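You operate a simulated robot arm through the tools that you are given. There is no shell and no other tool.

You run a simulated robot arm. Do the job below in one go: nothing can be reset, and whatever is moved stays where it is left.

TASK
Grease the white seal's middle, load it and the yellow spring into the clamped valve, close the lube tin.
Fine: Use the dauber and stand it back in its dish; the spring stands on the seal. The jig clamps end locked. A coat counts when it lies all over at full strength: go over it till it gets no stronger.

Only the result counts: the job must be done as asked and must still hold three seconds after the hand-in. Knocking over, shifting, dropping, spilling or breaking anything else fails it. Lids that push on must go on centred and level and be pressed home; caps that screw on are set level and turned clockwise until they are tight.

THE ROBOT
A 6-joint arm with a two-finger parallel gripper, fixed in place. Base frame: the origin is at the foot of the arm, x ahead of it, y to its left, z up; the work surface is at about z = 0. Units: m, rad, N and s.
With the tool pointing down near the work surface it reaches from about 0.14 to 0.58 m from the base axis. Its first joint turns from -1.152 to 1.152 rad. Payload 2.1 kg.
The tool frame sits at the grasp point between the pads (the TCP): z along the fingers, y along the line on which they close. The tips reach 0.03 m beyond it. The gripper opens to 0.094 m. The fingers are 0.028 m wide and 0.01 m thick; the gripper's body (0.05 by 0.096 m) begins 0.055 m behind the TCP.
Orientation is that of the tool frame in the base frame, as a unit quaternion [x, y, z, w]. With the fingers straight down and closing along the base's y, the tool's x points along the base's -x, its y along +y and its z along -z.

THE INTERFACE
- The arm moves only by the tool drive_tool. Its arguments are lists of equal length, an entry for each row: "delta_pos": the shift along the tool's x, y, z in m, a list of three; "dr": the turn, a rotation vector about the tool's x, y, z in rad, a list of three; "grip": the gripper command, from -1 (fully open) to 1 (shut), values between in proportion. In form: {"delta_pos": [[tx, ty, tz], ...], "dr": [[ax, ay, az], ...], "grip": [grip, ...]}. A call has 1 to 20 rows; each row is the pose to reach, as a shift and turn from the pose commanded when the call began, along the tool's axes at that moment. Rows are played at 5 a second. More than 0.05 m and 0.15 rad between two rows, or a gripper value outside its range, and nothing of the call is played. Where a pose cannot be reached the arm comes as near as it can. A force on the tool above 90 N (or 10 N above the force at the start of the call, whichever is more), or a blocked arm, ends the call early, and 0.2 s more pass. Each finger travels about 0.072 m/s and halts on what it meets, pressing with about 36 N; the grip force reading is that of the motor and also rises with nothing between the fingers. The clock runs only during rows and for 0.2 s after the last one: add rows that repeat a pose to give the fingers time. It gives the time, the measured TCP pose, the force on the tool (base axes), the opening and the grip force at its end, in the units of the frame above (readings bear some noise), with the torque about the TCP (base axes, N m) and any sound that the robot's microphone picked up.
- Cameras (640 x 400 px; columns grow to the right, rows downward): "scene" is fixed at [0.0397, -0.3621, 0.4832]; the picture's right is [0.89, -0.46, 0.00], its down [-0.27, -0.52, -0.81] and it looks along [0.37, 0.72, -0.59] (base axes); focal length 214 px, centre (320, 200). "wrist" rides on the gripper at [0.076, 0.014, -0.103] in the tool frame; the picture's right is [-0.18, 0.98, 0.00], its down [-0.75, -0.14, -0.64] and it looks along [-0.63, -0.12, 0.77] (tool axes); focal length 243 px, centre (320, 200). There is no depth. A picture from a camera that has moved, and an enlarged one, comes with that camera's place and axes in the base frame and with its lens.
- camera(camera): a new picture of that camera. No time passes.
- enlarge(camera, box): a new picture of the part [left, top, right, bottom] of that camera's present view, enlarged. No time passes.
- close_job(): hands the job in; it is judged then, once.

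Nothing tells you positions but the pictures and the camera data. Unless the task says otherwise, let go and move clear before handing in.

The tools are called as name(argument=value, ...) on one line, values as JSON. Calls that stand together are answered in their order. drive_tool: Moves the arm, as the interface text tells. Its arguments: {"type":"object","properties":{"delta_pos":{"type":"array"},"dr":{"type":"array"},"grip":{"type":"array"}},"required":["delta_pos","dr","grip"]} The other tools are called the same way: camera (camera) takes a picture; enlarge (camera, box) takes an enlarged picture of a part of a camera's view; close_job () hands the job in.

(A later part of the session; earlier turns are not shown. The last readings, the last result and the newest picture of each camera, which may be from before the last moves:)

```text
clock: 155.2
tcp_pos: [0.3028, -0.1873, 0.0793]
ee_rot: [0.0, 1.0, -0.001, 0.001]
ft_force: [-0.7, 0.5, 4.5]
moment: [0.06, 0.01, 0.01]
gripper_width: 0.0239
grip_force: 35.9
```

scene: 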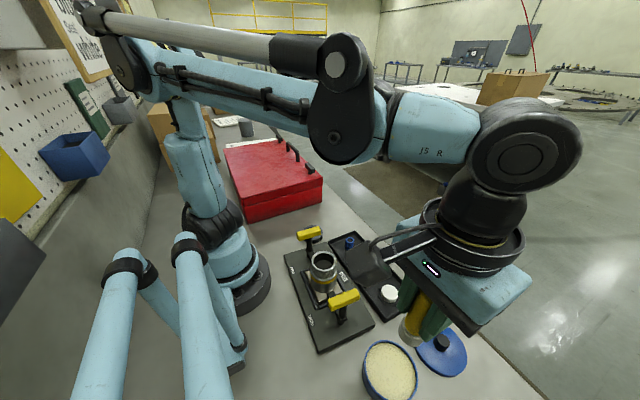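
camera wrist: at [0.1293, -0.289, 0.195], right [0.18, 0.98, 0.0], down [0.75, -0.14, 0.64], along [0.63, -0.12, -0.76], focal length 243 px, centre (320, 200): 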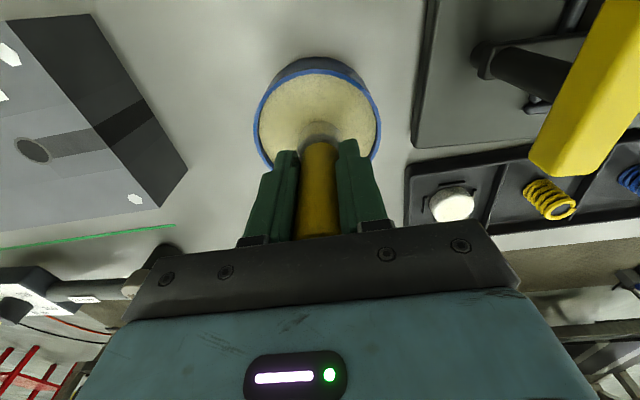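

Light contact at 4.5 N. Now the strokes.

drive_tool(delta_pos=[[0.002, 0, 0], [0.004, 0, 0], [0.002, 0, 0], [0, 0, 0], [-0.002, 0, 0], [-0.004, 0, 0], [-0.002, 0, 0], [0, 0, 0], [0, -0.002, 0], [0, -0.004, 0], [0, -0.002, 0], [0, 0, 0], [0, 0.002, 0], [0, 0.004, 0], [0, 0.002, 0], [0, 0, 0], [0.002, 0, 0], [0.004, 0, 0], [0.002, 0, 0], [0, 0, 0]], dr=[[0, 0, 0], [0, 0, 0], [0, 0, 0], [0, 0, 0], [0, 0, 0], [0, 0, 0], [0, 0, 0], [0, 0, 0], [0, 0, 0], [0, 0, 0], [0, 0, 0], [0, 0, 0], [0, 0, 0], [0, 0, 0], [0, 0, 0], [0, 0, 0], [0, 0, 0], [0, 0, 0], [0, 0, 0], [0, 0, 0]], grip=[1, 1, 1, 1, 1, 1, 1, 1, 1, 1, 1, 1, 1, 1, 1, 1, 1, 1, 1, 1])

enlarge(camera="scene", box=[372, 270, 408, 306])

```text
clock: 159.4
tcp_pos: [0.3034, -0.1872, 0.0794]
ee_rot: [0.001, 1.0, -0.001, 0.001]
ft_force: [-4.0, -0.9, 7.5]
moment: [-0.02, 0.22, 0.03]
gripper_width: 0.0241
grip_force: 35.3
```

```text
11.11 times, centred on (390, 288) of scene
camera zoom: at [0.0396, -0.3621, 0.4832], right [0.89, -0.46, 0.0], down [-0.27, -0.52, -0.81], along [0.37, 0.72, -0.59], focal length 2383 px, centre (-458, -778)
```

zoom: 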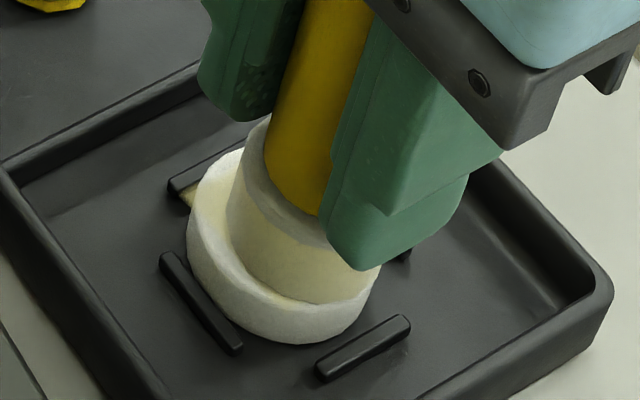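

The tray crept in +y again (about 6–7 mm total). I'll press a bit and drag it back in -y now.

drive_tool(delta_pos=[[-0.0005, 0, 0.0002], [-0.0005, -0.002, 0.0002], [-0.0005, -0.004, 0.0002], [-0.0005, -0.006, 0.0002], [-0.0005, -0.007, 0.0002]], dr=[[0, 0, 0], [0, 0, 0], [0, 0, 0], [0, 0, 0], [0, 0, 0]], grip=[1, 1, 1, 1, 1])

enlarge(camera="scene", box=[372, 270, 408, 306])

enlarge(camera="scene", box=[340, 240, 440, 320])

```text
clock: 160.6
tcp_pos: [0.3039, -0.1949, 0.0793]
ee_rot: [0.0, 1.0, -0.001, 0.0]
ft_force: [0.8, 5.6, 12.7]
moment: [0.37, -0.09, 0.01]
gripper_width: 0.024
grip_force: 35.8
```

```text
11.11 times, centred on (390, 288) of scene
camera zoom: at [0.0396, -0.3621, 0.4832], right [0.89, -0.46, 0.0], down [-0.27, -0.52, -0.81], along [0.37, 0.72, -0.59], focal length 2383 px, centre (-458, -778)
```

zoom: 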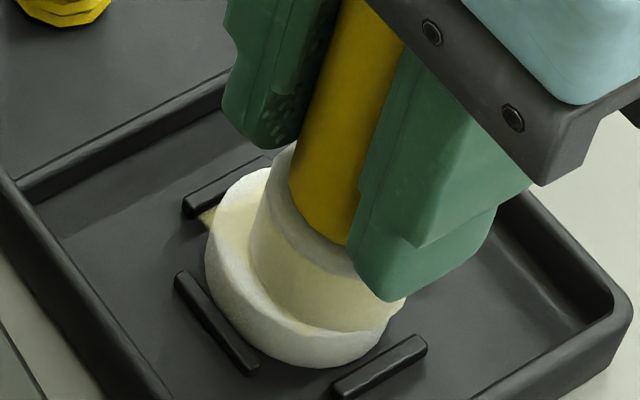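

```text
5.00 times, centred on (390, 280) of scene
camera zoom: at [0.0396, -0.3621, 0.4832], right [0.89, -0.46, 0.0], down [-0.27, -0.52, -0.81], along [0.37, 0.72, -0.59], focal length 1072 px, centre (-30, -200)
```

zoom: 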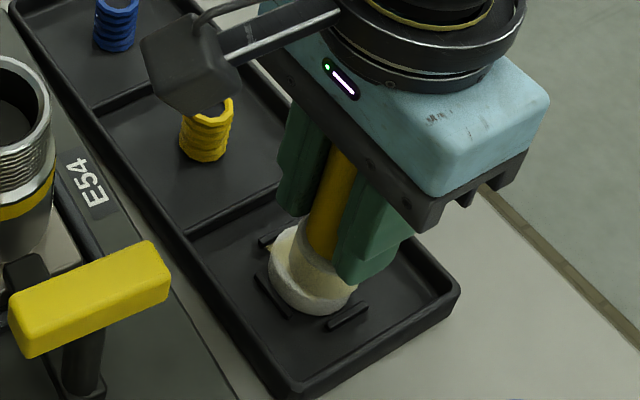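

The tray is back to within about 2 mm of its original position. I'll lift straight off and judge the coat.

drive_tool(delta_pos=[[0, 0, -0.01], [0, 0, -0.04], [0, 0, -0.08], [0, 0, -0.12], [0, 0, -0.12]], dr=[[0, 0, 0], [0, 0, 0], [0, 0, 0], [0, 0, 0], [0, 0, 0]], grip=[1, 1, 1, 1, 1])

enlarge(camera="scene", box=[382, 284, 392, 292])

enlarge(camera="wrist", box=[290, 60, 350, 115])

enlarge(camera="scene", box=[350, 270, 430, 400])

```text
clock: 161.8
tcp_pos: [0.3061, -0.1938, 0.1999]
ee_rot: [0.001, 1.0, -0.001, 0.0]
ft_force: [0.3, 0.8, -1.5]
moment: [-0.03, -0.01, 0.0]
gripper_width: 0.0241
grip_force: 36.0
```

```text
16.00 times, centred on (387, 288) of scene
camera zoom: at [0.0397, -0.3621, 0.4832], right [0.89, -0.46, 0.0], down [-0.27, -0.52, -0.81], along [0.37, 0.72, -0.59], focal length 3432 px, centre (-752, -1208)
```

zoom: 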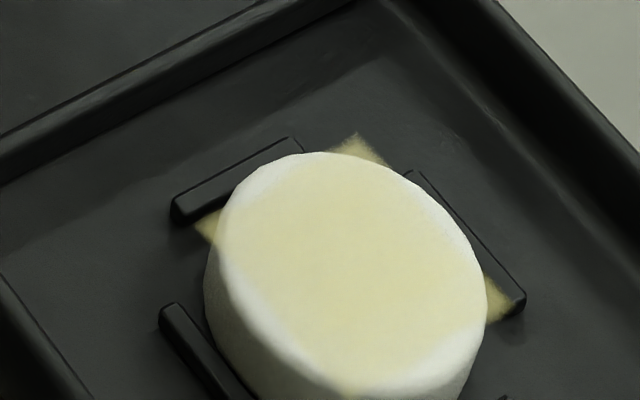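

```text
7.27 times, centred on (320, 88) of wrist
camera zoom: at [0.2309, -0.1795, 0.3019], right [0.18, 0.98, 0.0], down [0.75, -0.14, 0.64], along [0.63, -0.12, -0.77], focal length 1764 px, centre (320, 1018)
```

zoom: 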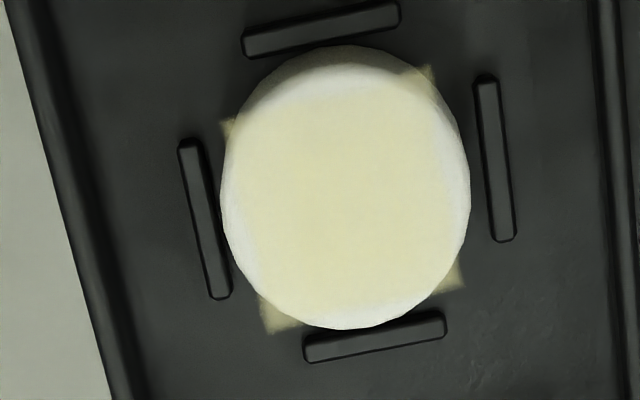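

```text
3.08 times, centred on (390, 335) of scene
camera zoom: at [0.0397, -0.3621, 0.4832], right [0.89, -0.46, 0.0], down [-0.27, -0.52, -0.81], along [0.37, 0.72, -0.59], focal length 660 px, centre (105, -215)
```

zoom: 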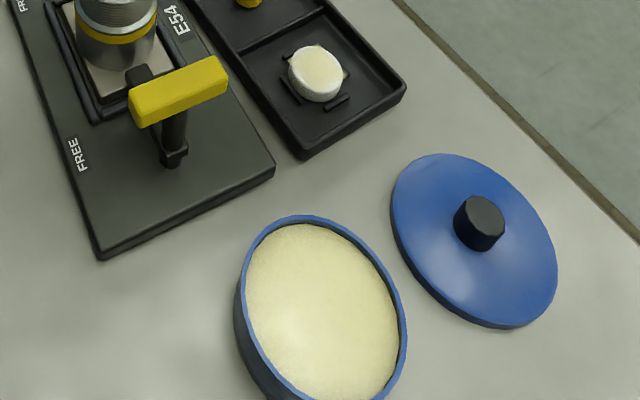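

The coat now matches the tin's colour and didn't change visibly in the last pass. For full coverage I'll do one last very light pass shifted a few mm toward -x.

drive_tool(delta_pos=[[0.0054, 0.0025, 0.045], [0.0054, 0.0025, 0.09], [0.0054, 0.0025, 0.116], [0.0054, 0.0025, 0.1192], [0.0054, 0.0025, 0.1193]], dr=[[0, 0, 0], [0, 0, 0], [0, 0, 0], [0, 0, 0], [0, 0, 0]], grip=[1, 1, 1, 1, 1])

drive_tool(delta_pos=[[0, 0, 0.0001]], dr=[[0, 0, 0]], grip=[1])

enlarge(camera="scene", box=[372, 270, 408, 306])

```text
clock: 163.0
tcp_pos: [0.2976, -0.1919, 0.0793]
ee_rot: [0.001, 1.0, -0.001, 0.0]
ft_force: [-2.7, -1.2, 20.2]
moment: [0.03, 0.09, -0.01]
gripper_width: 0.0239
grip_force: 35.8
```

```text
clock: 163.4
tcp_pos: [0.2977, -0.1923, 0.0791]
ee_rot: [0.0, 1.0, -0.001, 0.001]
ft_force: [-0.5, -0.7, 16.8]
moment: [-0.01, 0.01, 0.0]
gripper_width: 0.024
grip_force: 36.1
```

```text
11.11 times, centred on (390, 288) of scene
camera zoom: at [0.0396, -0.3621, 0.4832], right [0.89, -0.46, 0.0], down [-0.27, -0.52, -0.81], along [0.37, 0.72, -0.59], focal length 2383 px, centre (-458, -778)
```

zoom: 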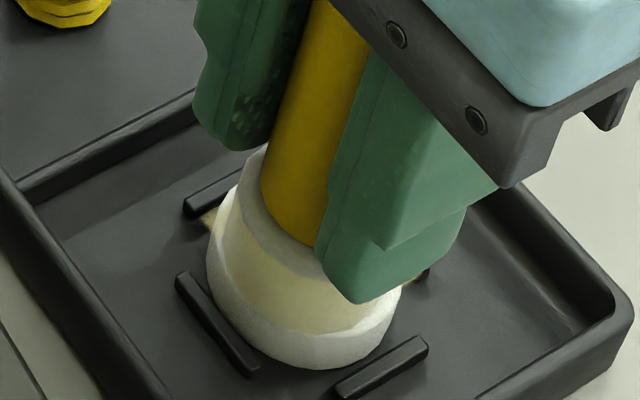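

drive_tool(delta_pos=[[0, 0, -0.0004]], dr=[[0, 0, 0]], grip=[1])

drive_tool(delta_pos=[[0, 0, 0]], dr=[[0, 0, 0]], grip=[1])

```text
clock: 163.8
tcp_pos: [0.2971, -0.1917, 0.0801]
ee_rot: [0.0, 1.0, 0.0, 0.0]
ft_force: [-0.1, -0.2, 1.7]
moment: [-0.02, -0.03, 0.0]
gripper_width: 0.0242
grip_force: 35.5
```

```text
clock: 164.2
tcp_pos: [0.2988, -0.1917, 0.0805]
ee_rot: [0.0, 1.0, -0.001, 0.001]
ft_force: [0.5, 0.1, -0.3]
moment: [0.01, -0.03, -0.01]
gripper_width: 0.0242
grip_force: 36.2
```

drive_tool(delta_pos=[[0, 0, 0.00015], [0, 0.002, 0.00015], [0, 0.004, 0.00015], [0, 0.002, 0.00015], [0, 0, 0.00015], [0, -0.002, 0.00015], [0, -0.004, 0.00015], [0, -0.002, 0.00015], [0, 0, 0.00015], [-0.002, 0, 0.00015], [-0.004, 0, 0.00015], [-0.002, 0, 0.00015], [0, 0, 0.00015], [0, 0.002, 0.00015], [0, 0.004, 0.00015], [0, 0, 0.00015], [0, -0.004, 0.00015], [0, 0, 0.00015]], dr=[[0, 0, 0], [0, 0, 0], [0, 0, 0], [0, 0, 0], [0, 0, 0], [0, 0, 0], [0, 0, 0], [0, 0, 0], [0, 0, 0], [0, 0, 0], [0, 0, 0], [0, 0, 0], [0, 0, 0], [0, 0, 0], [0, 0, 0], [0, 0, 0], [0, 0, 0], [0, 0, 0]], grip=[1, 1, 1, 1, 1, 1, 1, 1, 1, 1, 1, 1, 1, 1, 1, 1, 1, 1])

enlarge(camera="scene", box=[372, 270, 408, 306])

drive_tool(delta_pos=[[0, 0, -0.01], [0, 0, -0.04], [0, 0, -0.08], [0, 0, -0.12], [0, 0, -0.12]], dr=[[0, 0, 0], [0, 0, 0], [0, 0, 0], [0, 0, 0], [0, 0, 0]], grip=[1, 1, 1, 1, 1])

enlarge(camera="scene", box=[382, 284, 392, 292])

enlarge(camera="wrist", box=[290, 60, 350, 115])

enlarge(camera="scene", box=[340, 240, 440, 320])

```text
clock: 168.0
tcp_pos: [0.2985, -0.1935, 0.0796]
ee_rot: [0.001, 1.0, 0.0, 0.001]
ft_force: [-0.4, -1.9, 2.3]
moment: [-0.15, 0.01, -0.03]
gripper_width: 0.0238
grip_force: 35.8
```

```text
11.11 times, centred on (390, 288) of scene
camera zoom: at [0.0397, -0.3621, 0.4832], right [0.89, -0.46, 0.0], down [-0.27, -0.52, -0.81], along [0.37, 0.72, -0.59], focal length 2383 px, centre (-458, -778)
```

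zoom: 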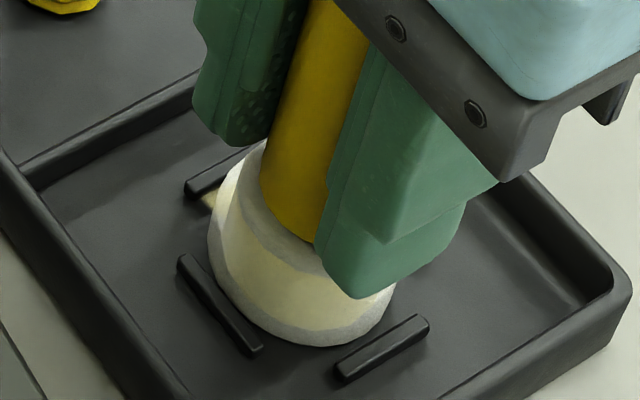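

```text
clock: 169.2
tcp_pos: [0.2972, -0.1914, 0.2001]
ee_rot: [0.001, 1.0, -0.001, 0.002]
ft_force: [0.4, 1.1, 0.0]
moment: [-0.01, -0.05, 0.02]
gripper_width: 0.0239
grip_force: 36.0
```

```text
16.00 times, centred on (387, 288) of scene
camera zoom: at [0.0397, -0.3621, 0.4832], right [0.89, -0.46, 0.0], down [-0.27, -0.52, -0.81], along [0.37, 0.72, -0.59], focal length 3432 px, centre (-752, -1208)
```

zoom: 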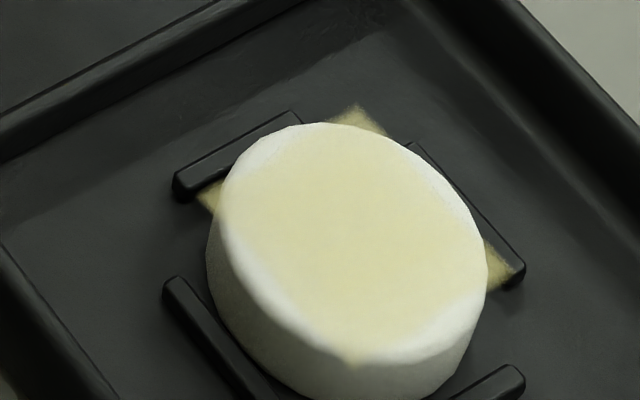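

```text
7.27 times, centred on (320, 88) of wrist
camera zoom: at [0.222, -0.1773, 0.3026], right [0.18, 0.98, 0.0], down [0.75, -0.14, 0.64], along [0.63, -0.12, -0.77], focal length 1764 px, centre (320, 1018)
```

zoom: 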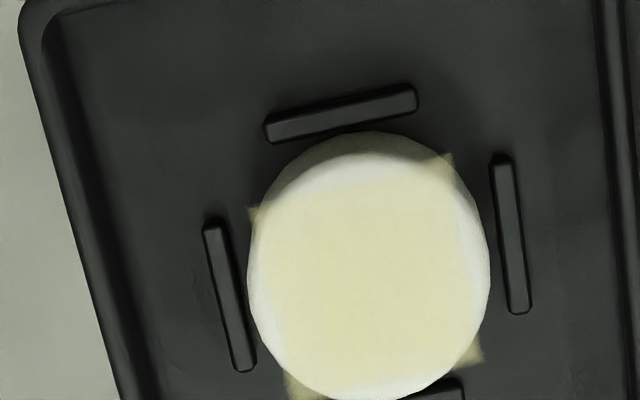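

```text
5.00 times, centred on (390, 280) of scene
camera zoom: at [0.0397, -0.3621, 0.4832], right [0.89, -0.46, 0.0], down [-0.27, -0.52, -0.81], along [0.37, 0.72, -0.59], focal length 1072 px, centre (-30, -200)
```

zoom: 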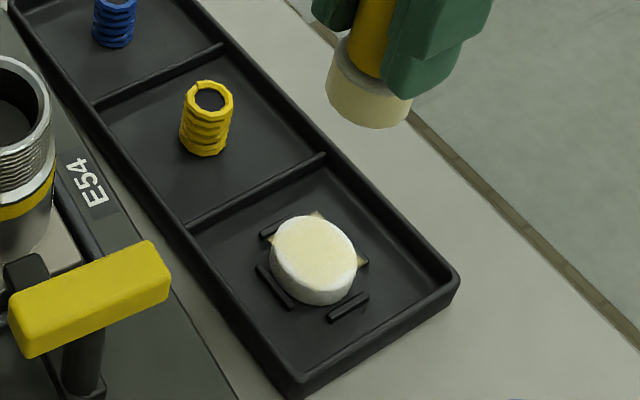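

The coat shows no further change, so it's at full strength. I'll use one last pressed drag to bring the tray back by about (-2, -5) mm.

drive_tool(delta_pos=[[-0.0078, 0.0063, 0.045], [-0.0078, 0.0063, 0.09], [-0.0078, 0.0063, 0.116], [-0.0078, 0.0063, 0.1195], [-0.0078, 0.0063, 0.1201], [-0.0078, 0.0063, 0.1201]], dr=[[0, 0, 0], [0, 0, 0], [0, 0, 0], [0, 0, 0], [0, 0, 0], [0, 0, 0]], grip=[1, 1, 1, 1, 1, 1])

enlarge(camera="scene", box=[372, 270, 408, 306])

```text
clock: 170.6
tcp_pos: [0.3071, -0.1845, 0.0807]
ee_rot: [0.0, 1.0, -0.001, 0.0]
ft_force: [-0.2, -0.3, 11.2]
moment: [0.0, -0.03, 0.03]
gripper_width: 0.0242
grip_force: 36.5
```

```text
11.11 times, centred on (390, 288) of scene
camera zoom: at [0.0396, -0.3621, 0.4832], right [0.89, -0.46, 0.0], down [-0.27, -0.52, -0.81], along [0.37, 0.72, -0.59], focal length 2383 px, centre (-458, -778)
```

zoom: 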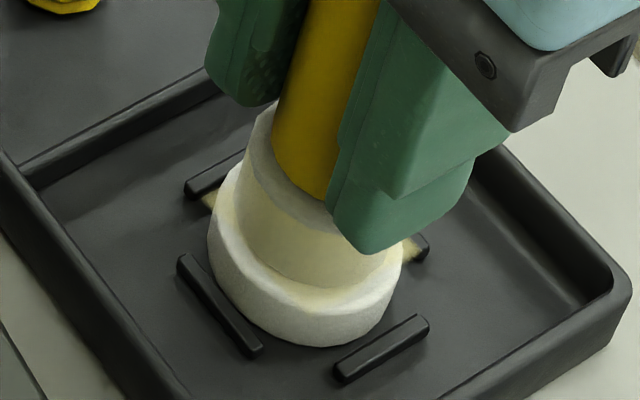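

drive_tool(delta_pos=[[0.0007, -0.0018, 0.0001], [0.0014, -0.0036, 0.0001], [0.002, -0.0054, 0.0001], [0.0025, -0.0072, 0.0001]], dr=[[0, 0, 0], [0, 0, 0], [0, 0, 0], [0, 0, 0]], grip=[1, 1, 1, 1])

enlarge(camera="scene", box=[340, 240, 440, 320])

enlarge(camera="scene", box=[340, 220, 480, 340])

```text
clock: 171.6
tcp_pos: [0.3029, -0.1926, 0.0797]
ee_rot: [0.001, 1.0, -0.001, 0.0]
ft_force: [0.4, 0.5, -0.4]
moment: [0.03, -0.04, 0.0]
gripper_width: 0.0241
grip_force: 36.5
```

```text
5.00 times, centred on (390, 280) of scene
camera zoom: at [0.0397, -0.3621, 0.4832], right [0.89, -0.46, 0.0], down [-0.27, -0.52, -0.81], along [0.37, 0.72, -0.59], focal length 1072 px, centre (-30, -200)
```

zoom: 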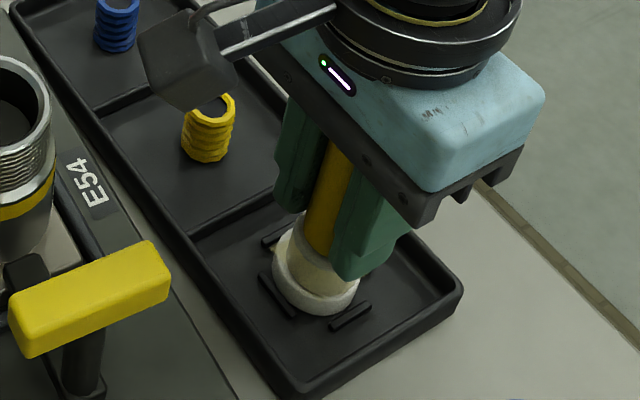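

```text
3.33 times, centred on (410, 280) of scene
camera zoom: at [0.0397, -0.3621, 0.4832], right [0.89, -0.46, 0.0], down [-0.27, -0.52, -0.81], along [0.37, 0.72, -0.59], focal length 715 px, centre (20, -67)
```

zoom: 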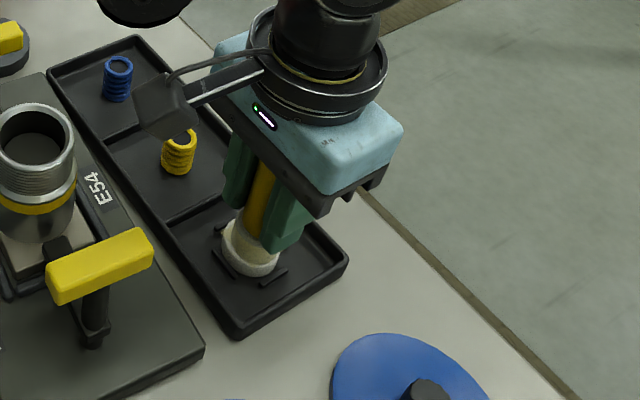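

The tray is back to within about 1 mm of its starting place. Now I'll lift and carry the dauber back above its dish.

drive_tool(delta_pos=[[0, 0, -0.01], [0, 0, -0.05], [0, 0, -0.09], [0, 0, -0.13], [0.01, 0.03, -0.135], [0.02, 0.07, -0.135], [0.03, 0.11, -0.135], [0.04, 0.15, -0.135], [0.05, 0.19, -0.135], [0.06, 0.23, -0.135], [0.0705, 0.264, -0.135], [0.0705, 0.264, -0.135]], dr=[[0, 0, 0], [0, 0, 0], [0, 0, 0], [0, 0, 0], [0, 0, 0], [0, 0, 0], [0, 0, 0], [0, 0, 0], [0, 0, 0], [0, 0, 0], [0, 0, 0], [0, 0, 0]], grip=[1, 1, 1, 1, 1, 1, 1, 1, 1, 1, 1, 1])

camera(camera="wrist")

enlarge(camera="wrist", box=[240, 30, 400, 150])

enlarge(camera="scene", box=[270, 150, 370, 250])

enlarge(camera="scene", box=[340, 240, 440, 320])

```text
clock: 174.2
tcp_pos: [0.2342, 0.0722, 0.2145]
ee_rot: [0.001, 1.0, 0.0, 0.0]
ft_force: [0.2, -1.2, -0.6]
moment: [0.0, 0.0, -0.01]
gripper_width: 0.0242
grip_force: 35.9
```

```text
taken
camera wrist: at [0.1581, 0.0856, 0.3173], right [0.19, 0.98, 0.0], down [0.75, -0.14, 0.64], along [0.63, -0.12, -0.77], focal length 243 px, centre (320, 200)
```

wrist: 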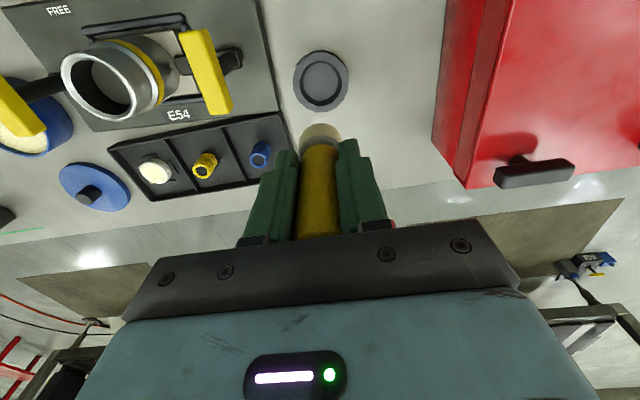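

```text
3.33 times, centred on (320, 90) of wrist
camera zoom: at [0.1581, 0.0856, 0.3173], right [0.19, 0.98, 0.0], down [0.75, -0.14, 0.64], along [0.63, -0.12, -0.77], focal length 809 px, centre (320, 567)
```

zoom: 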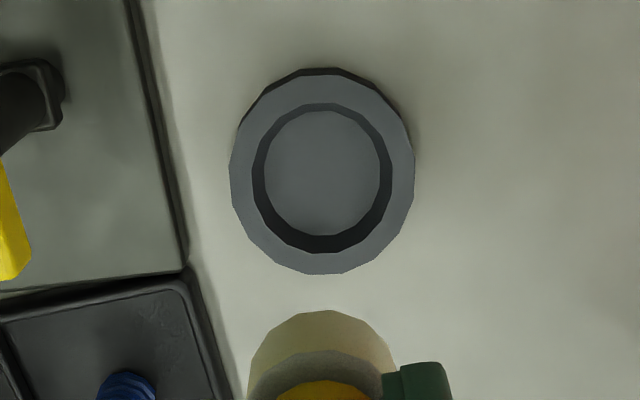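

```text
4.00 times, centred on (320, 200) of scene
camera zoom: at [0.0397, -0.3621, 0.4832], right [0.89, -0.46, 0.0], down [-0.27, -0.52, -0.81], along [0.37, 0.72, -0.59], focal length 858 px, centre (320, 200)
```

zoom: 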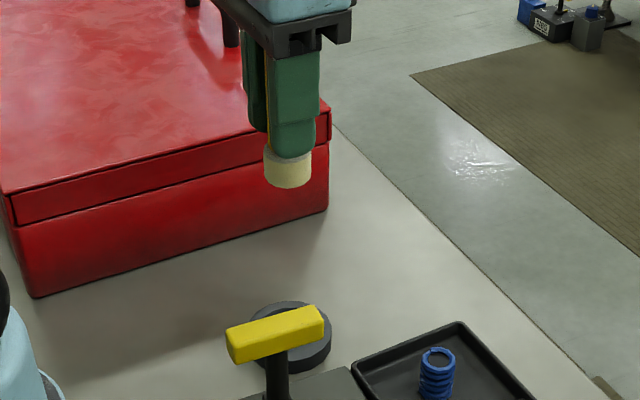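

```text
5.00 times, centred on (390, 280) of scene
camera zoom: at [0.0397, -0.3621, 0.4832], right [0.89, -0.46, 0.0], down [-0.27, -0.52, -0.81], along [0.37, 0.72, -0.59], focal length 1072 px, centre (-30, -200)
```

zoom: 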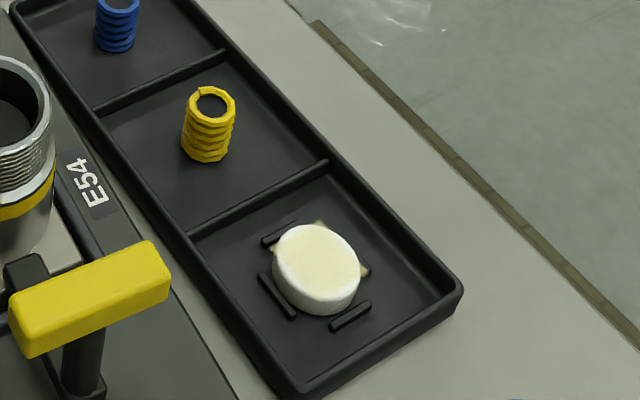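

The tray is in place and the coat looks full. The dish recess is about 48 mm wide for the 31 mm pad; the pad hangs about 7 mm ahead of the TCP, so I'll shift -7 mm in x and lower partway, then check alignment.

drive_tool(delta_pos=[[0.007, 0, 0.02], [0.007, 0, 0.06], [0.007, 0, 0.1], [0.007, 0, 0.12], [0.007, 0, 0.12]], dr=[[0, 0, 0], [0, 0, 0], [0, 0, 0], [0, 0, 0], [0, 0, 0]], grip=[1, 1, 1, 1, 1])

enlarge(camera="wrist", box=[240, 60, 400, 180])

enlarge(camera="scene", box=[280, 180, 360, 250])

```text
clock: 175.4
tcp_pos: [0.2261, 0.0705, 0.0949]
ee_rot: [0.001, 1.0, -0.001, 0.001]
ft_force: [0.5, -0.6, -0.7]
moment: [-0.01, 0.01, 0.01]
gripper_width: 0.0242
grip_force: 35.7
```

```text
3.33 times, centred on (320, 120) of wrist
camera zoom: at [0.1507, 0.0852, 0.1968], right [0.18, 0.98, 0.0], down [0.75, -0.14, 0.64], along [0.63, -0.12, -0.77], focal length 809 px, centre (320, 467)
```

zoom: 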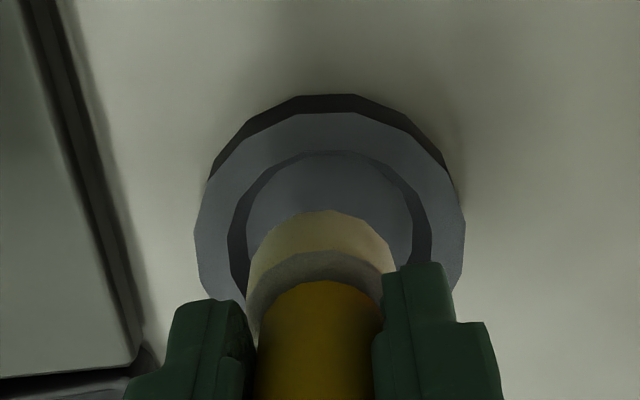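

```text
5.71 times, centred on (320, 215) of scene
camera zoom: at [0.0397, -0.3621, 0.4832], right [0.89, -0.46, 0.0], down [-0.27, -0.52, -0.81], along [0.37, 0.72, -0.59], focal length 1226 px, centre (320, 114)
```

zoom: 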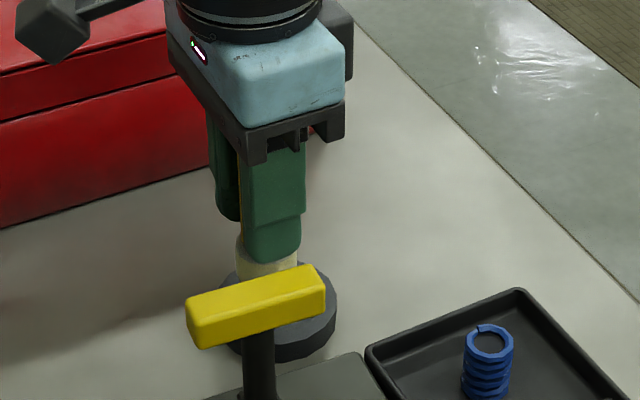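

Pad is aligned over the recess. Lowering to just above the dish floor.

drive_tool(delta_pos=[[0, 0.0005, 0.01], [0, 0.0005, 0.02], [0, 0.0005, 0.025], [0, 0.0005, 0.027], [0, 0.0005, 0.027]], dr=[[0, 0, 0], [0, 0, 0], [0, 0, 0], [0, 0, 0], [0, 0, 0]], grip=[1, 1, 1, 1, 1])

enlarge(camera="wrist", box=[240, 60, 400, 180])

enlarge(camera="scene", box=[290, 200, 350, 250])

```text
clock: 176.6
tcp_pos: [0.225, 0.0726, 0.0683]
ee_rot: [0.001, 1.0, -0.001, 0.0]
ft_force: [0.8, -0.4, -0.5]
moment: [-0.04, -0.11, 0.0]
gripper_width: 0.0238
grip_force: 36.3
```

```text
3.33 times, centred on (320, 120) of wrist
camera zoom: at [0.1502, 0.0863, 0.17], right [0.19, 0.98, 0.0], down [0.75, -0.14, 0.64], along [0.63, -0.12, -0.77], focal length 809 px, centre (320, 467)
```

zoom: 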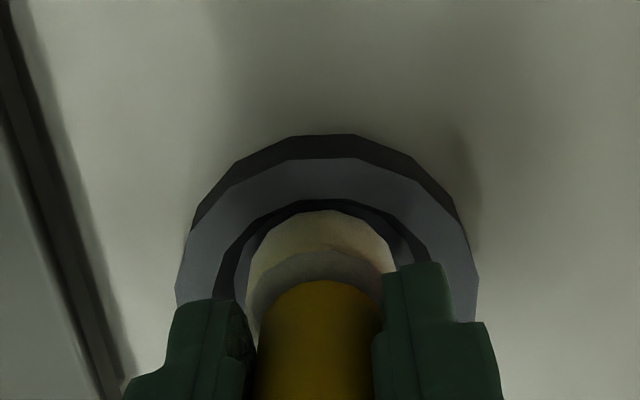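

```text
8.00 times, centred on (320, 225) of scene
camera zoom: at [0.0397, -0.3621, 0.4832], right [0.89, -0.46, 0.0], down [-0.27, -0.52, -0.81], along [0.37, 0.72, -0.59], focal length 1716 px, centre (320, 0)
```

zoom: 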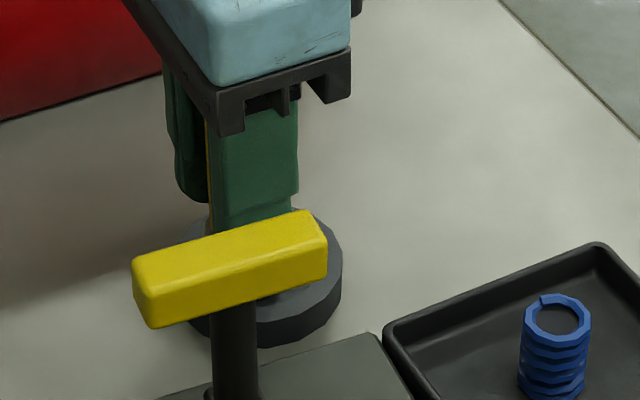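

drive_tool(delta_pos=[[0, 0, 0.0008], [0, 0, 0.0008]], dr=[[0, 0, 0], [0, 0, 0]], grip=[1, 1])

drive_tool(delta_pos=[[0, 0, 0.0008], [0, 0, 0.0008]], dr=[[0, 0, 0], [0, 0, 0]], grip=[1, 1])

```text
clock: 177.2
tcp_pos: [0.2255, 0.0722, 0.0667]
ee_rot: [0.001, 1.0, 0.0, 0.001]
ft_force: [1.5, -0.1, -0.2]
moment: [-0.06, -0.09, 0.05]
gripper_width: 0.0244
grip_force: 35.9
```

```text
clock: 177.8
tcp_pos: [0.2264, 0.072, 0.0673]
ee_rot: [0.001, 1.0, -0.001, 0.0]
ft_force: [-0.8, 0.0, -0.6]
moment: [0.02, -0.01, -0.02]
gripper_width: 0.0242
grip_force: 35.5
```

drive_tool(delta_pos=[[0, 0, 0.0008], [0, 0, 0.0008]], dr=[[0, 0, 0], [0, 0, 0]], grip=[1, 1])

drive_tool(delta_pos=[[0, 0, 0.0006], [0, 0, 0.0006]], dr=[[0, 0, 0], [0, 0, 0]], grip=[1, 1])

```text
clock: 178.4
tcp_pos: [0.2255, 0.0718, 0.067]
ee_rot: [0.001, 1.0, -0.001, 0.0]
ft_force: [0.3, -0.2, -0.4]
moment: [0.01, 0.01, 0.02]
gripper_width: 0.0242
grip_force: 35.8
```

```text
clock: 179.0
tcp_pos: [0.226, 0.0718, 0.065]
ee_rot: [0.001, 1.0, -0.001, 0.001]
ft_force: [-0.4, -0.5, 4.0]
moment: [0.01, 0.01, -0.03]
gripper_width: 0.0241
grip_force: 36.1
```

The pad touches the dish floor with 4 N and no tilt moment. I'll open gently.

drive_tool(delta_pos=[[0, 0, 0], [0, 0, 0], [0, 0, 0], [0, 0, 0]], dr=[[0, 0, 0], [0, 0, 0], [0, 0, 0], [0, 0, 0]], grip=[0.35, 0.0, -0.28, -0.28])

camera(camera="wrist")

enlarge(camera="scene", box=[280, 180, 360, 250])

```text
clock: 180.0
tcp_pos: [0.2249, 0.0711, 0.0653]
ee_rot: [0.001, 1.0, -0.001, 0.0]
ft_force: [-0.6, -0.1, 0.6]
moment: [0.0, 0.0, 0.04]
gripper_width: 0.0604
grip_force: 0.1
```

```text
taken
camera wrist: at [0.15, 0.0859, 0.1672], right [0.18, 0.98, 0.0], down [0.75, -0.14, 0.64], along [0.63, -0.12, -0.77], focal length 243 px, centre (320, 200)
```

wrist: 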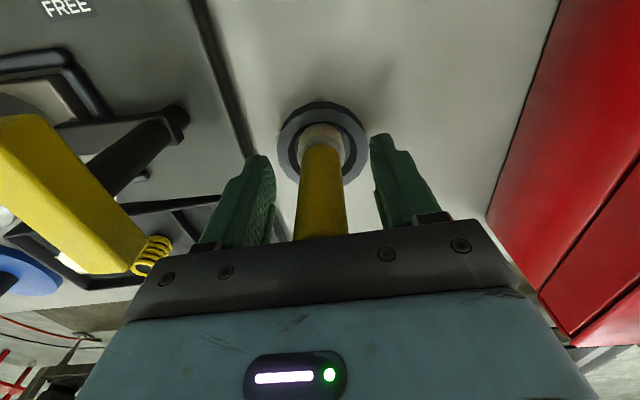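

```text
5.71 times, centred on (320, 215) of scene
camera zoom: at [0.0397, -0.3621, 0.4832], right [0.89, -0.46, 0.0], down [-0.27, -0.52, -0.81], along [0.37, 0.72, -0.59], focal length 1226 px, centre (320, 114)
```

zoom: 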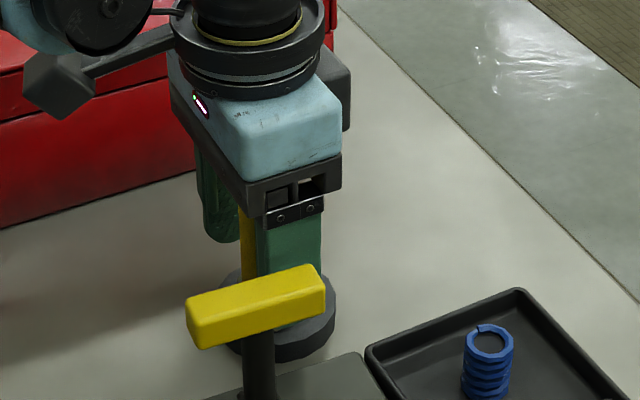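

Released and standing. I'll rise straight up and check it.

drive_tool(delta_pos=[[0, 0, -0.02], [0, 0, -0.05], [0, 0, -0.09], [0, 0, -0.13], [0, 0, -0.16], [0, 0, -0.16]], dr=[[0, 0, 0], [0, 0, 0], [0, 0, 0], [0, 0, 0], [0, 0, 0], [0, 0, 0]], grip=[-0.28, -0.28, -0.28, -0.28, -0.28, -0.28])

enlarge(camera="wrist", box=[240, 20, 400, 140])

enlarge(camera="scene", box=[280, 195, 360, 255])

```text
clock: 181.4
tcp_pos: [0.2264, 0.0729, 0.2252]
ee_rot: [0.001, 1.0, -0.002, 0.001]
ft_force: [1.3, 0.5, -0.1]
moment: [0.03, -0.02, 0.02]
gripper_width: 0.0603
grip_force: 0.1
```

```text
3.33 times, centred on (320, 80) of wrist
camera zoom: at [0.1509, 0.0869, 0.3281], right [0.19, 0.98, 0.0], down [0.75, -0.14, 0.64], along [0.63, -0.12, -0.77], focal length 809 px, centre (320, 600)
```

zoom: 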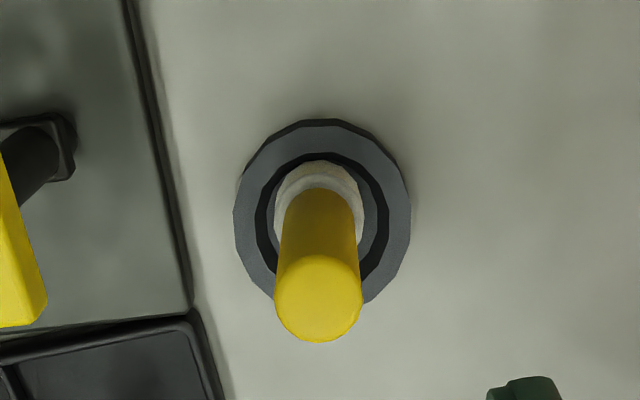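

```text
6.67 times, centred on (320, 225) of scene
camera zoom: at [0.0397, -0.3621, 0.4832], right [0.89, -0.46, 0.0], down [-0.27, -0.52, -0.81], along [0.37, 0.72, -0.59], focal length 1430 px, centre (320, 33)
```

zoom: 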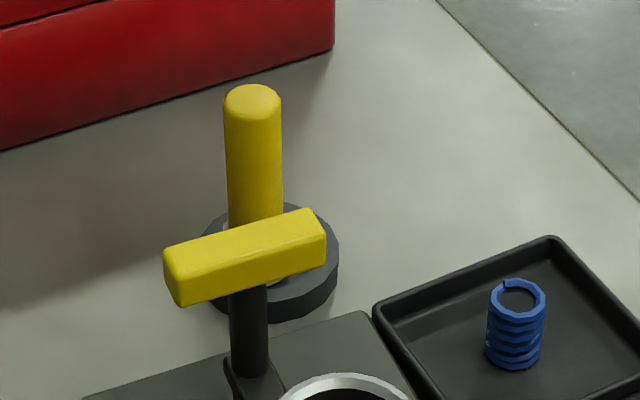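

The dauber stands upright in its dish. Next is the seal: I'll hover over it with the fingers set to about 52 mm and measure its position.

drive_tool(delta_pos=[[-0.008, -0.03, 0], [-0.018, -0.07, 0], [-0.028, -0.11, 0], [-0.04, -0.15, 0], [-0.052, -0.19, 0], [-0.066, -0.23, 0.01], [-0.0806, -0.263, 0.025], [-0.0806, -0.263, 0.025]], dr=[[0, 0, 0], [0, 0, 0], [0, 0, 0], [0, 0, 0], [0, 0, 0], [0, 0, 0], [0, 0, 0], [0, 0, 0]], grip=[-0.28, -0.28, -0.28, -0.28, -0.1, -0.1, -0.1, -0.1])

camera(camera="wrist")

enlarge(camera="wrist", box=[280, 50, 360, 120])

enlarge(camera="scene", box=[340, 240, 440, 320])

```text
clock: 183.2
tcp_pos: [0.3076, -0.1915, 0.1996]
ee_rot: [-0.001, 1.0, -0.001, 0.001]
ft_force: [-0.3, -1.3, 0.3]
moment: [-0.01, -0.01, 0.0]
gripper_width: 0.0516
grip_force: 0.0
```

```text
taken
camera wrist: at [0.2319, -0.1774, 0.3015], right [0.18, 0.98, 0.0], down [0.75, -0.14, 0.64], along [0.63, -0.12, -0.77], focal length 243 px, centre (320, 200)
```

wrist: 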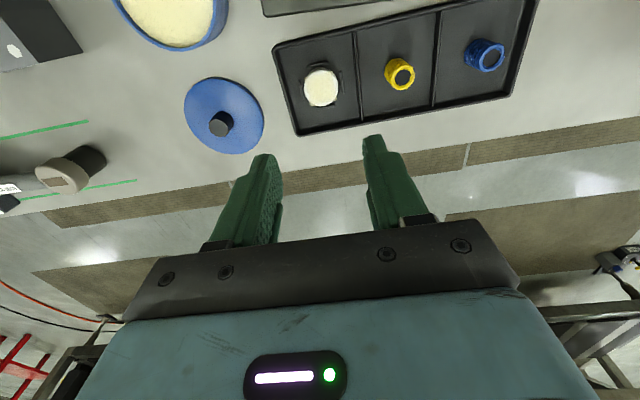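

```text
5.71 times, centred on (320, 85) of wrist
camera zoom: at [0.2319, -0.1774, 0.3015], right [0.18, 0.98, 0.0], down [0.75, -0.14, 0.64], along [0.63, -0.12, -0.77], focal length 1386 px, centre (320, 857)
```

zoom: 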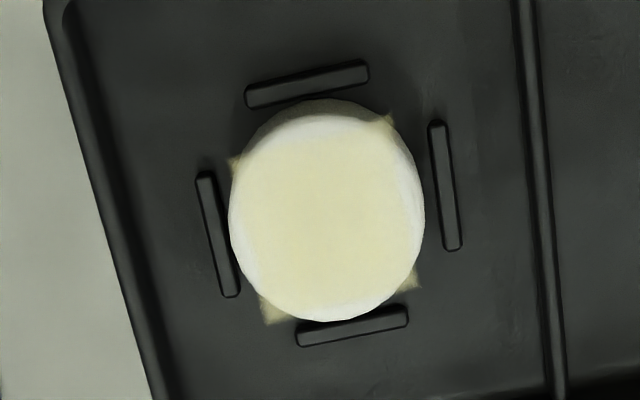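

```text
5.00 times, centred on (390, 280) of scene
camera zoom: at [0.0397, -0.3621, 0.4832], right [0.89, -0.46, 0.0], down [-0.27, -0.52, -0.81], along [0.37, 0.72, -0.59], focal length 1072 px, centre (-30, -200)
```

zoom: 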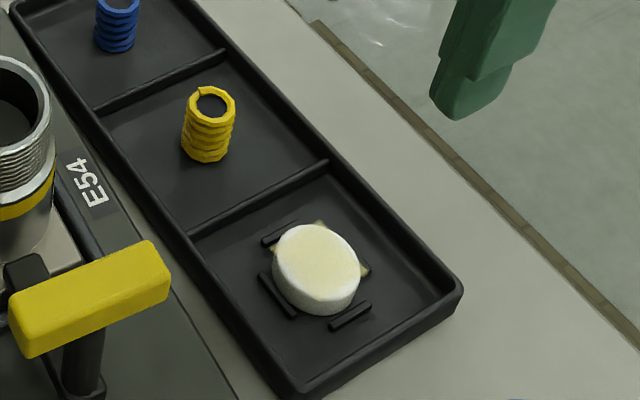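

The seal measures (0.308, -0.190). I'll yaw the tool slightly (so the wrist camera stays clear of the near clamp handle) and lower to just above the seal.

drive_tool(delta_pos=[[-0.0005, 0.0015, 0], [-0.0005, 0.0015, 0.02], [-0.0005, 0.0015, 0.06], [-0.0005, 0.0015, 0.1], [-0.0005, 0.0015, 0.13], [-0.0005, 0.0015, 0.14], [-0.0005, 0.0015, 0.14]], dr=[[0, 0, 0.12], [0, 0, 0.24], [0, 0, 0.35], [0, 0, 0.35], [0, 0, 0.35], [0, 0, 0.35], [0, 0, 0.35]], grip=[-0.1, -0.1, -0.1, -0.1, -0.1, -0.1, -0.1])

camera(camera="wrist")

enlarge(camera="scene", box=[340, 240, 440, 320])

camera(camera="scene")

```text
clock: 184.8
tcp_pos: [0.3074, -0.1899, 0.058]
ee_rot: [0.174, 0.985, 0.0, 0.001]
ft_force: [-0.6, -0.4, 0.1]
moment: [-0.03, -0.04, 0.0]
gripper_width: 0.0516
grip_force: 0.0
```

```text
taken
camera wrist: at [0.2417, -0.1498, 0.1611], right [0.51, 0.86, 0.0], down [0.66, -0.39, 0.64], along [0.55, -0.33, -0.77], focal length 243 px, centre (320, 200)
```

wrist: 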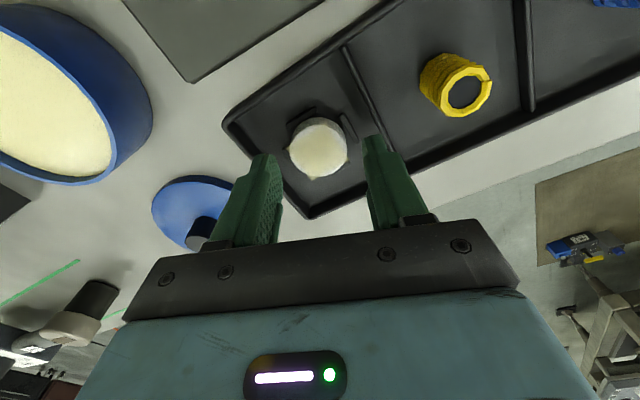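

```text
5.00 times, centred on (390, 280) of scene
camera zoom: at [0.0397, -0.3621, 0.4832], right [0.89, -0.46, 0.0], down [-0.27, -0.52, -0.81], along [0.37, 0.72, -0.59], focal length 1072 px, centre (-30, -200)
```

zoom: 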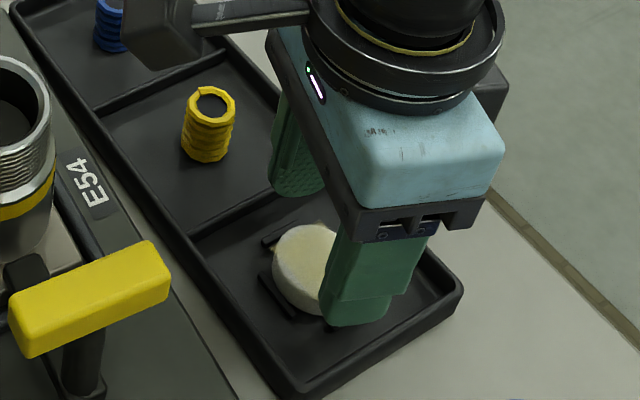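

```text
taken
```

scene: 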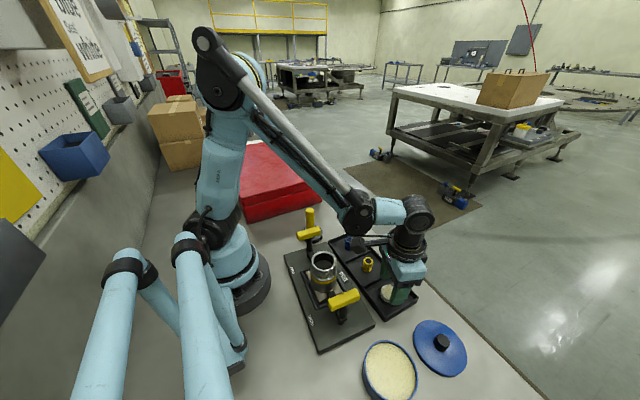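

enlarge(camera="wrist", box=[240, 90, 400, 210])

```text
3.33 times, centred on (320, 150) of wrist
camera zoom: at [0.2417, -0.1498, 0.1611], right [0.51, 0.86, 0.0], down [0.66, -0.39, 0.64], along [0.55, -0.33, -0.77], focal length 809 px, centre (320, 367)
```

zoom: 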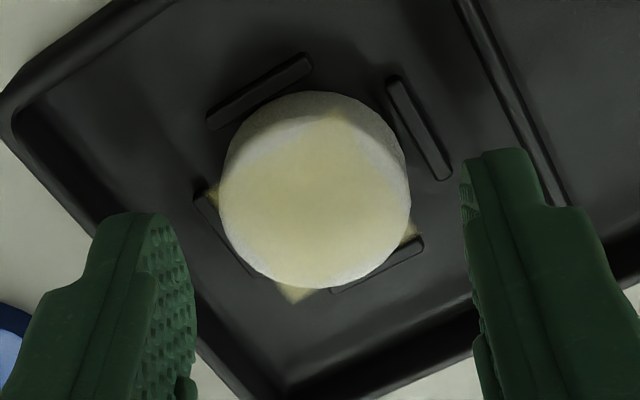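

The seal is centred between the fingers to within about 1 mm. Lowering so the tips come just above the ribs.

drive_tool(delta_pos=[[0, 0, 0.006], [0, 0, 0.012], [0, 0, 0.016], [0, 0, 0.017], [0, 0, 0.017]], dr=[[0, 0, 0], [0, 0, 0], [0, 0, 0], [0, 0, 0], [0, 0, 0]], grip=[-0.1, -0.1, -0.1, -0.1, -0.1])

enlarge(camera="wrist", box=[240, 90, 400, 210])

enlarge(camera="scene", box=[370, 265, 420, 310])

```text
clock: 186.0
tcp_pos: [0.3077, -0.1889, 0.0432]
ee_rot: [0.174, 0.985, 0.0, 0.001]
ft_force: [1.0, -0.7, 0.2]
moment: [-0.04, 0.01, 0.01]
gripper_width: 0.0516
grip_force: 0.0
```

```text
3.33 times, centred on (320, 150) of wrist
camera zoom: at [0.241, -0.1502, 0.145], right [0.51, 0.86, 0.0], down [0.66, -0.39, 0.64], along [0.55, -0.33, -0.77], focal length 809 px, centre (320, 367)
```

zoom: 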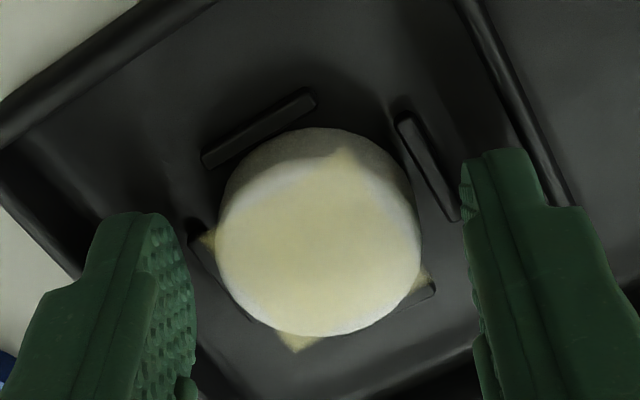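

```text
8.89 times, centred on (395, 288) of scene
camera zoom: at [0.0397, -0.3621, 0.4832], right [0.89, -0.46, 0.0], down [-0.27, -0.52, -0.81], along [0.37, 0.72, -0.59], focal length 1906 px, centre (-347, -578)
```

zoom: 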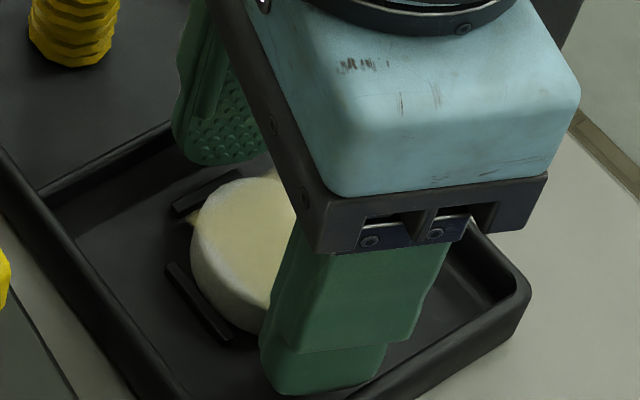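

drive_tool(delta_pos=[[0, 0, 0.0015], [0, 0, 0.0025], [0, 0, 0.0025]], dr=[[0, 0, 0], [0, 0, 0], [0, 0, 0]], grip=[-0.1, -0.1, -0.1])

enlarge(camera="wrist", box=[240, 90, 400, 210])

```text
clock: 186.8
tcp_pos: [0.3061, -0.1896, 0.041]
ee_rot: [0.174, 0.985, -0.001, 0.001]
ft_force: [-1.2, -0.1, -0.2]
moment: [0.0, 0.03, -0.01]
gripper_width: 0.0519
grip_force: 0.1
```

```text
3.33 times, centred on (320, 150) of wrist
camera zoom: at [0.2406, -0.1504, 0.1427], right [0.51, 0.86, 0.0], down [0.66, -0.39, 0.64], along [0.55, -0.33, -0.77], focal length 809 px, centre (320, 367)
```

zoom: 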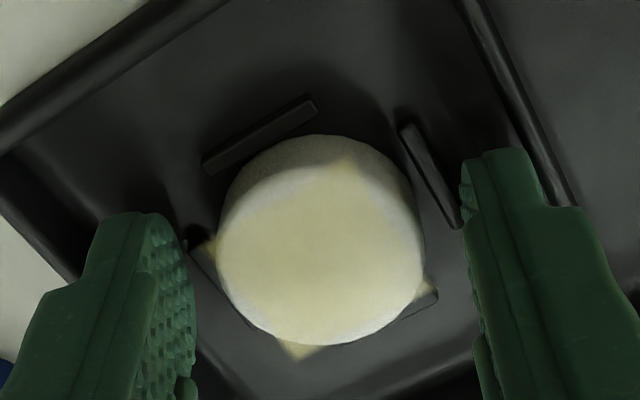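

Tips are about 7 mm below the seal's top. Closing on the seal.

drive_tool(delta_pos=[[0, 0, 0], [0, 0, 0], [0, 0, 0], [0, 0, 0]], dr=[[0, 0, 0], [0, 0, 0], [0, 0, 0], [0, 0, 0]], grip=[0.05, 0.15, 0.5, 1])

enlarge(camera="wrist", box=[240, 90, 400, 210])

enlarge(camera="scene", box=[340, 240, 440, 320])

```text
clock: 187.8
tcp_pos: [0.3067, -0.1888, 0.041]
ee_rot: [0.174, 0.985, 0.0, 0.001]
ft_force: [0.5, -1.1, 0.9]
moment: [-0.05, -0.03, 0.0]
gripper_width: 0.0348
grip_force: 35.9
```

```text
3.33 times, centred on (320, 150) of wrist
camera zoom: at [0.2406, -0.1504, 0.1428], right [0.51, 0.86, 0.0], down [0.66, -0.39, 0.64], along [0.55, -0.33, -0.77], focal length 809 px, centre (320, 367)
```

zoom: 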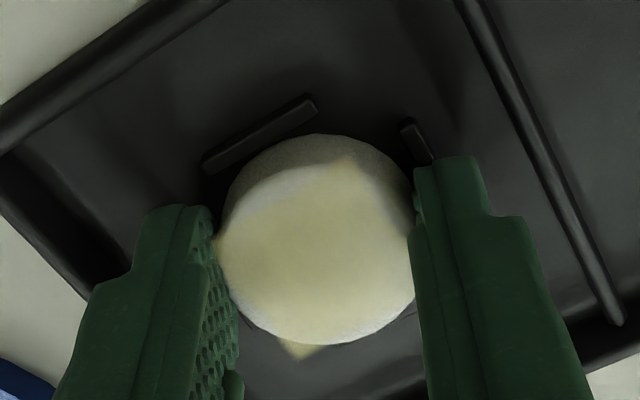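

```text
5.00 times, centred on (390, 280) of scene
camera zoom: at [0.0397, -0.3621, 0.4832], right [0.89, -0.46, 0.0], down [-0.27, -0.52, -0.81], along [0.37, 0.72, -0.59], focal length 1072 px, centre (-30, -200)
```

zoom: 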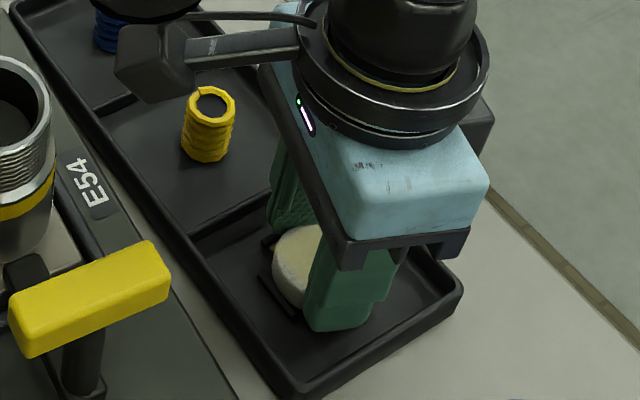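

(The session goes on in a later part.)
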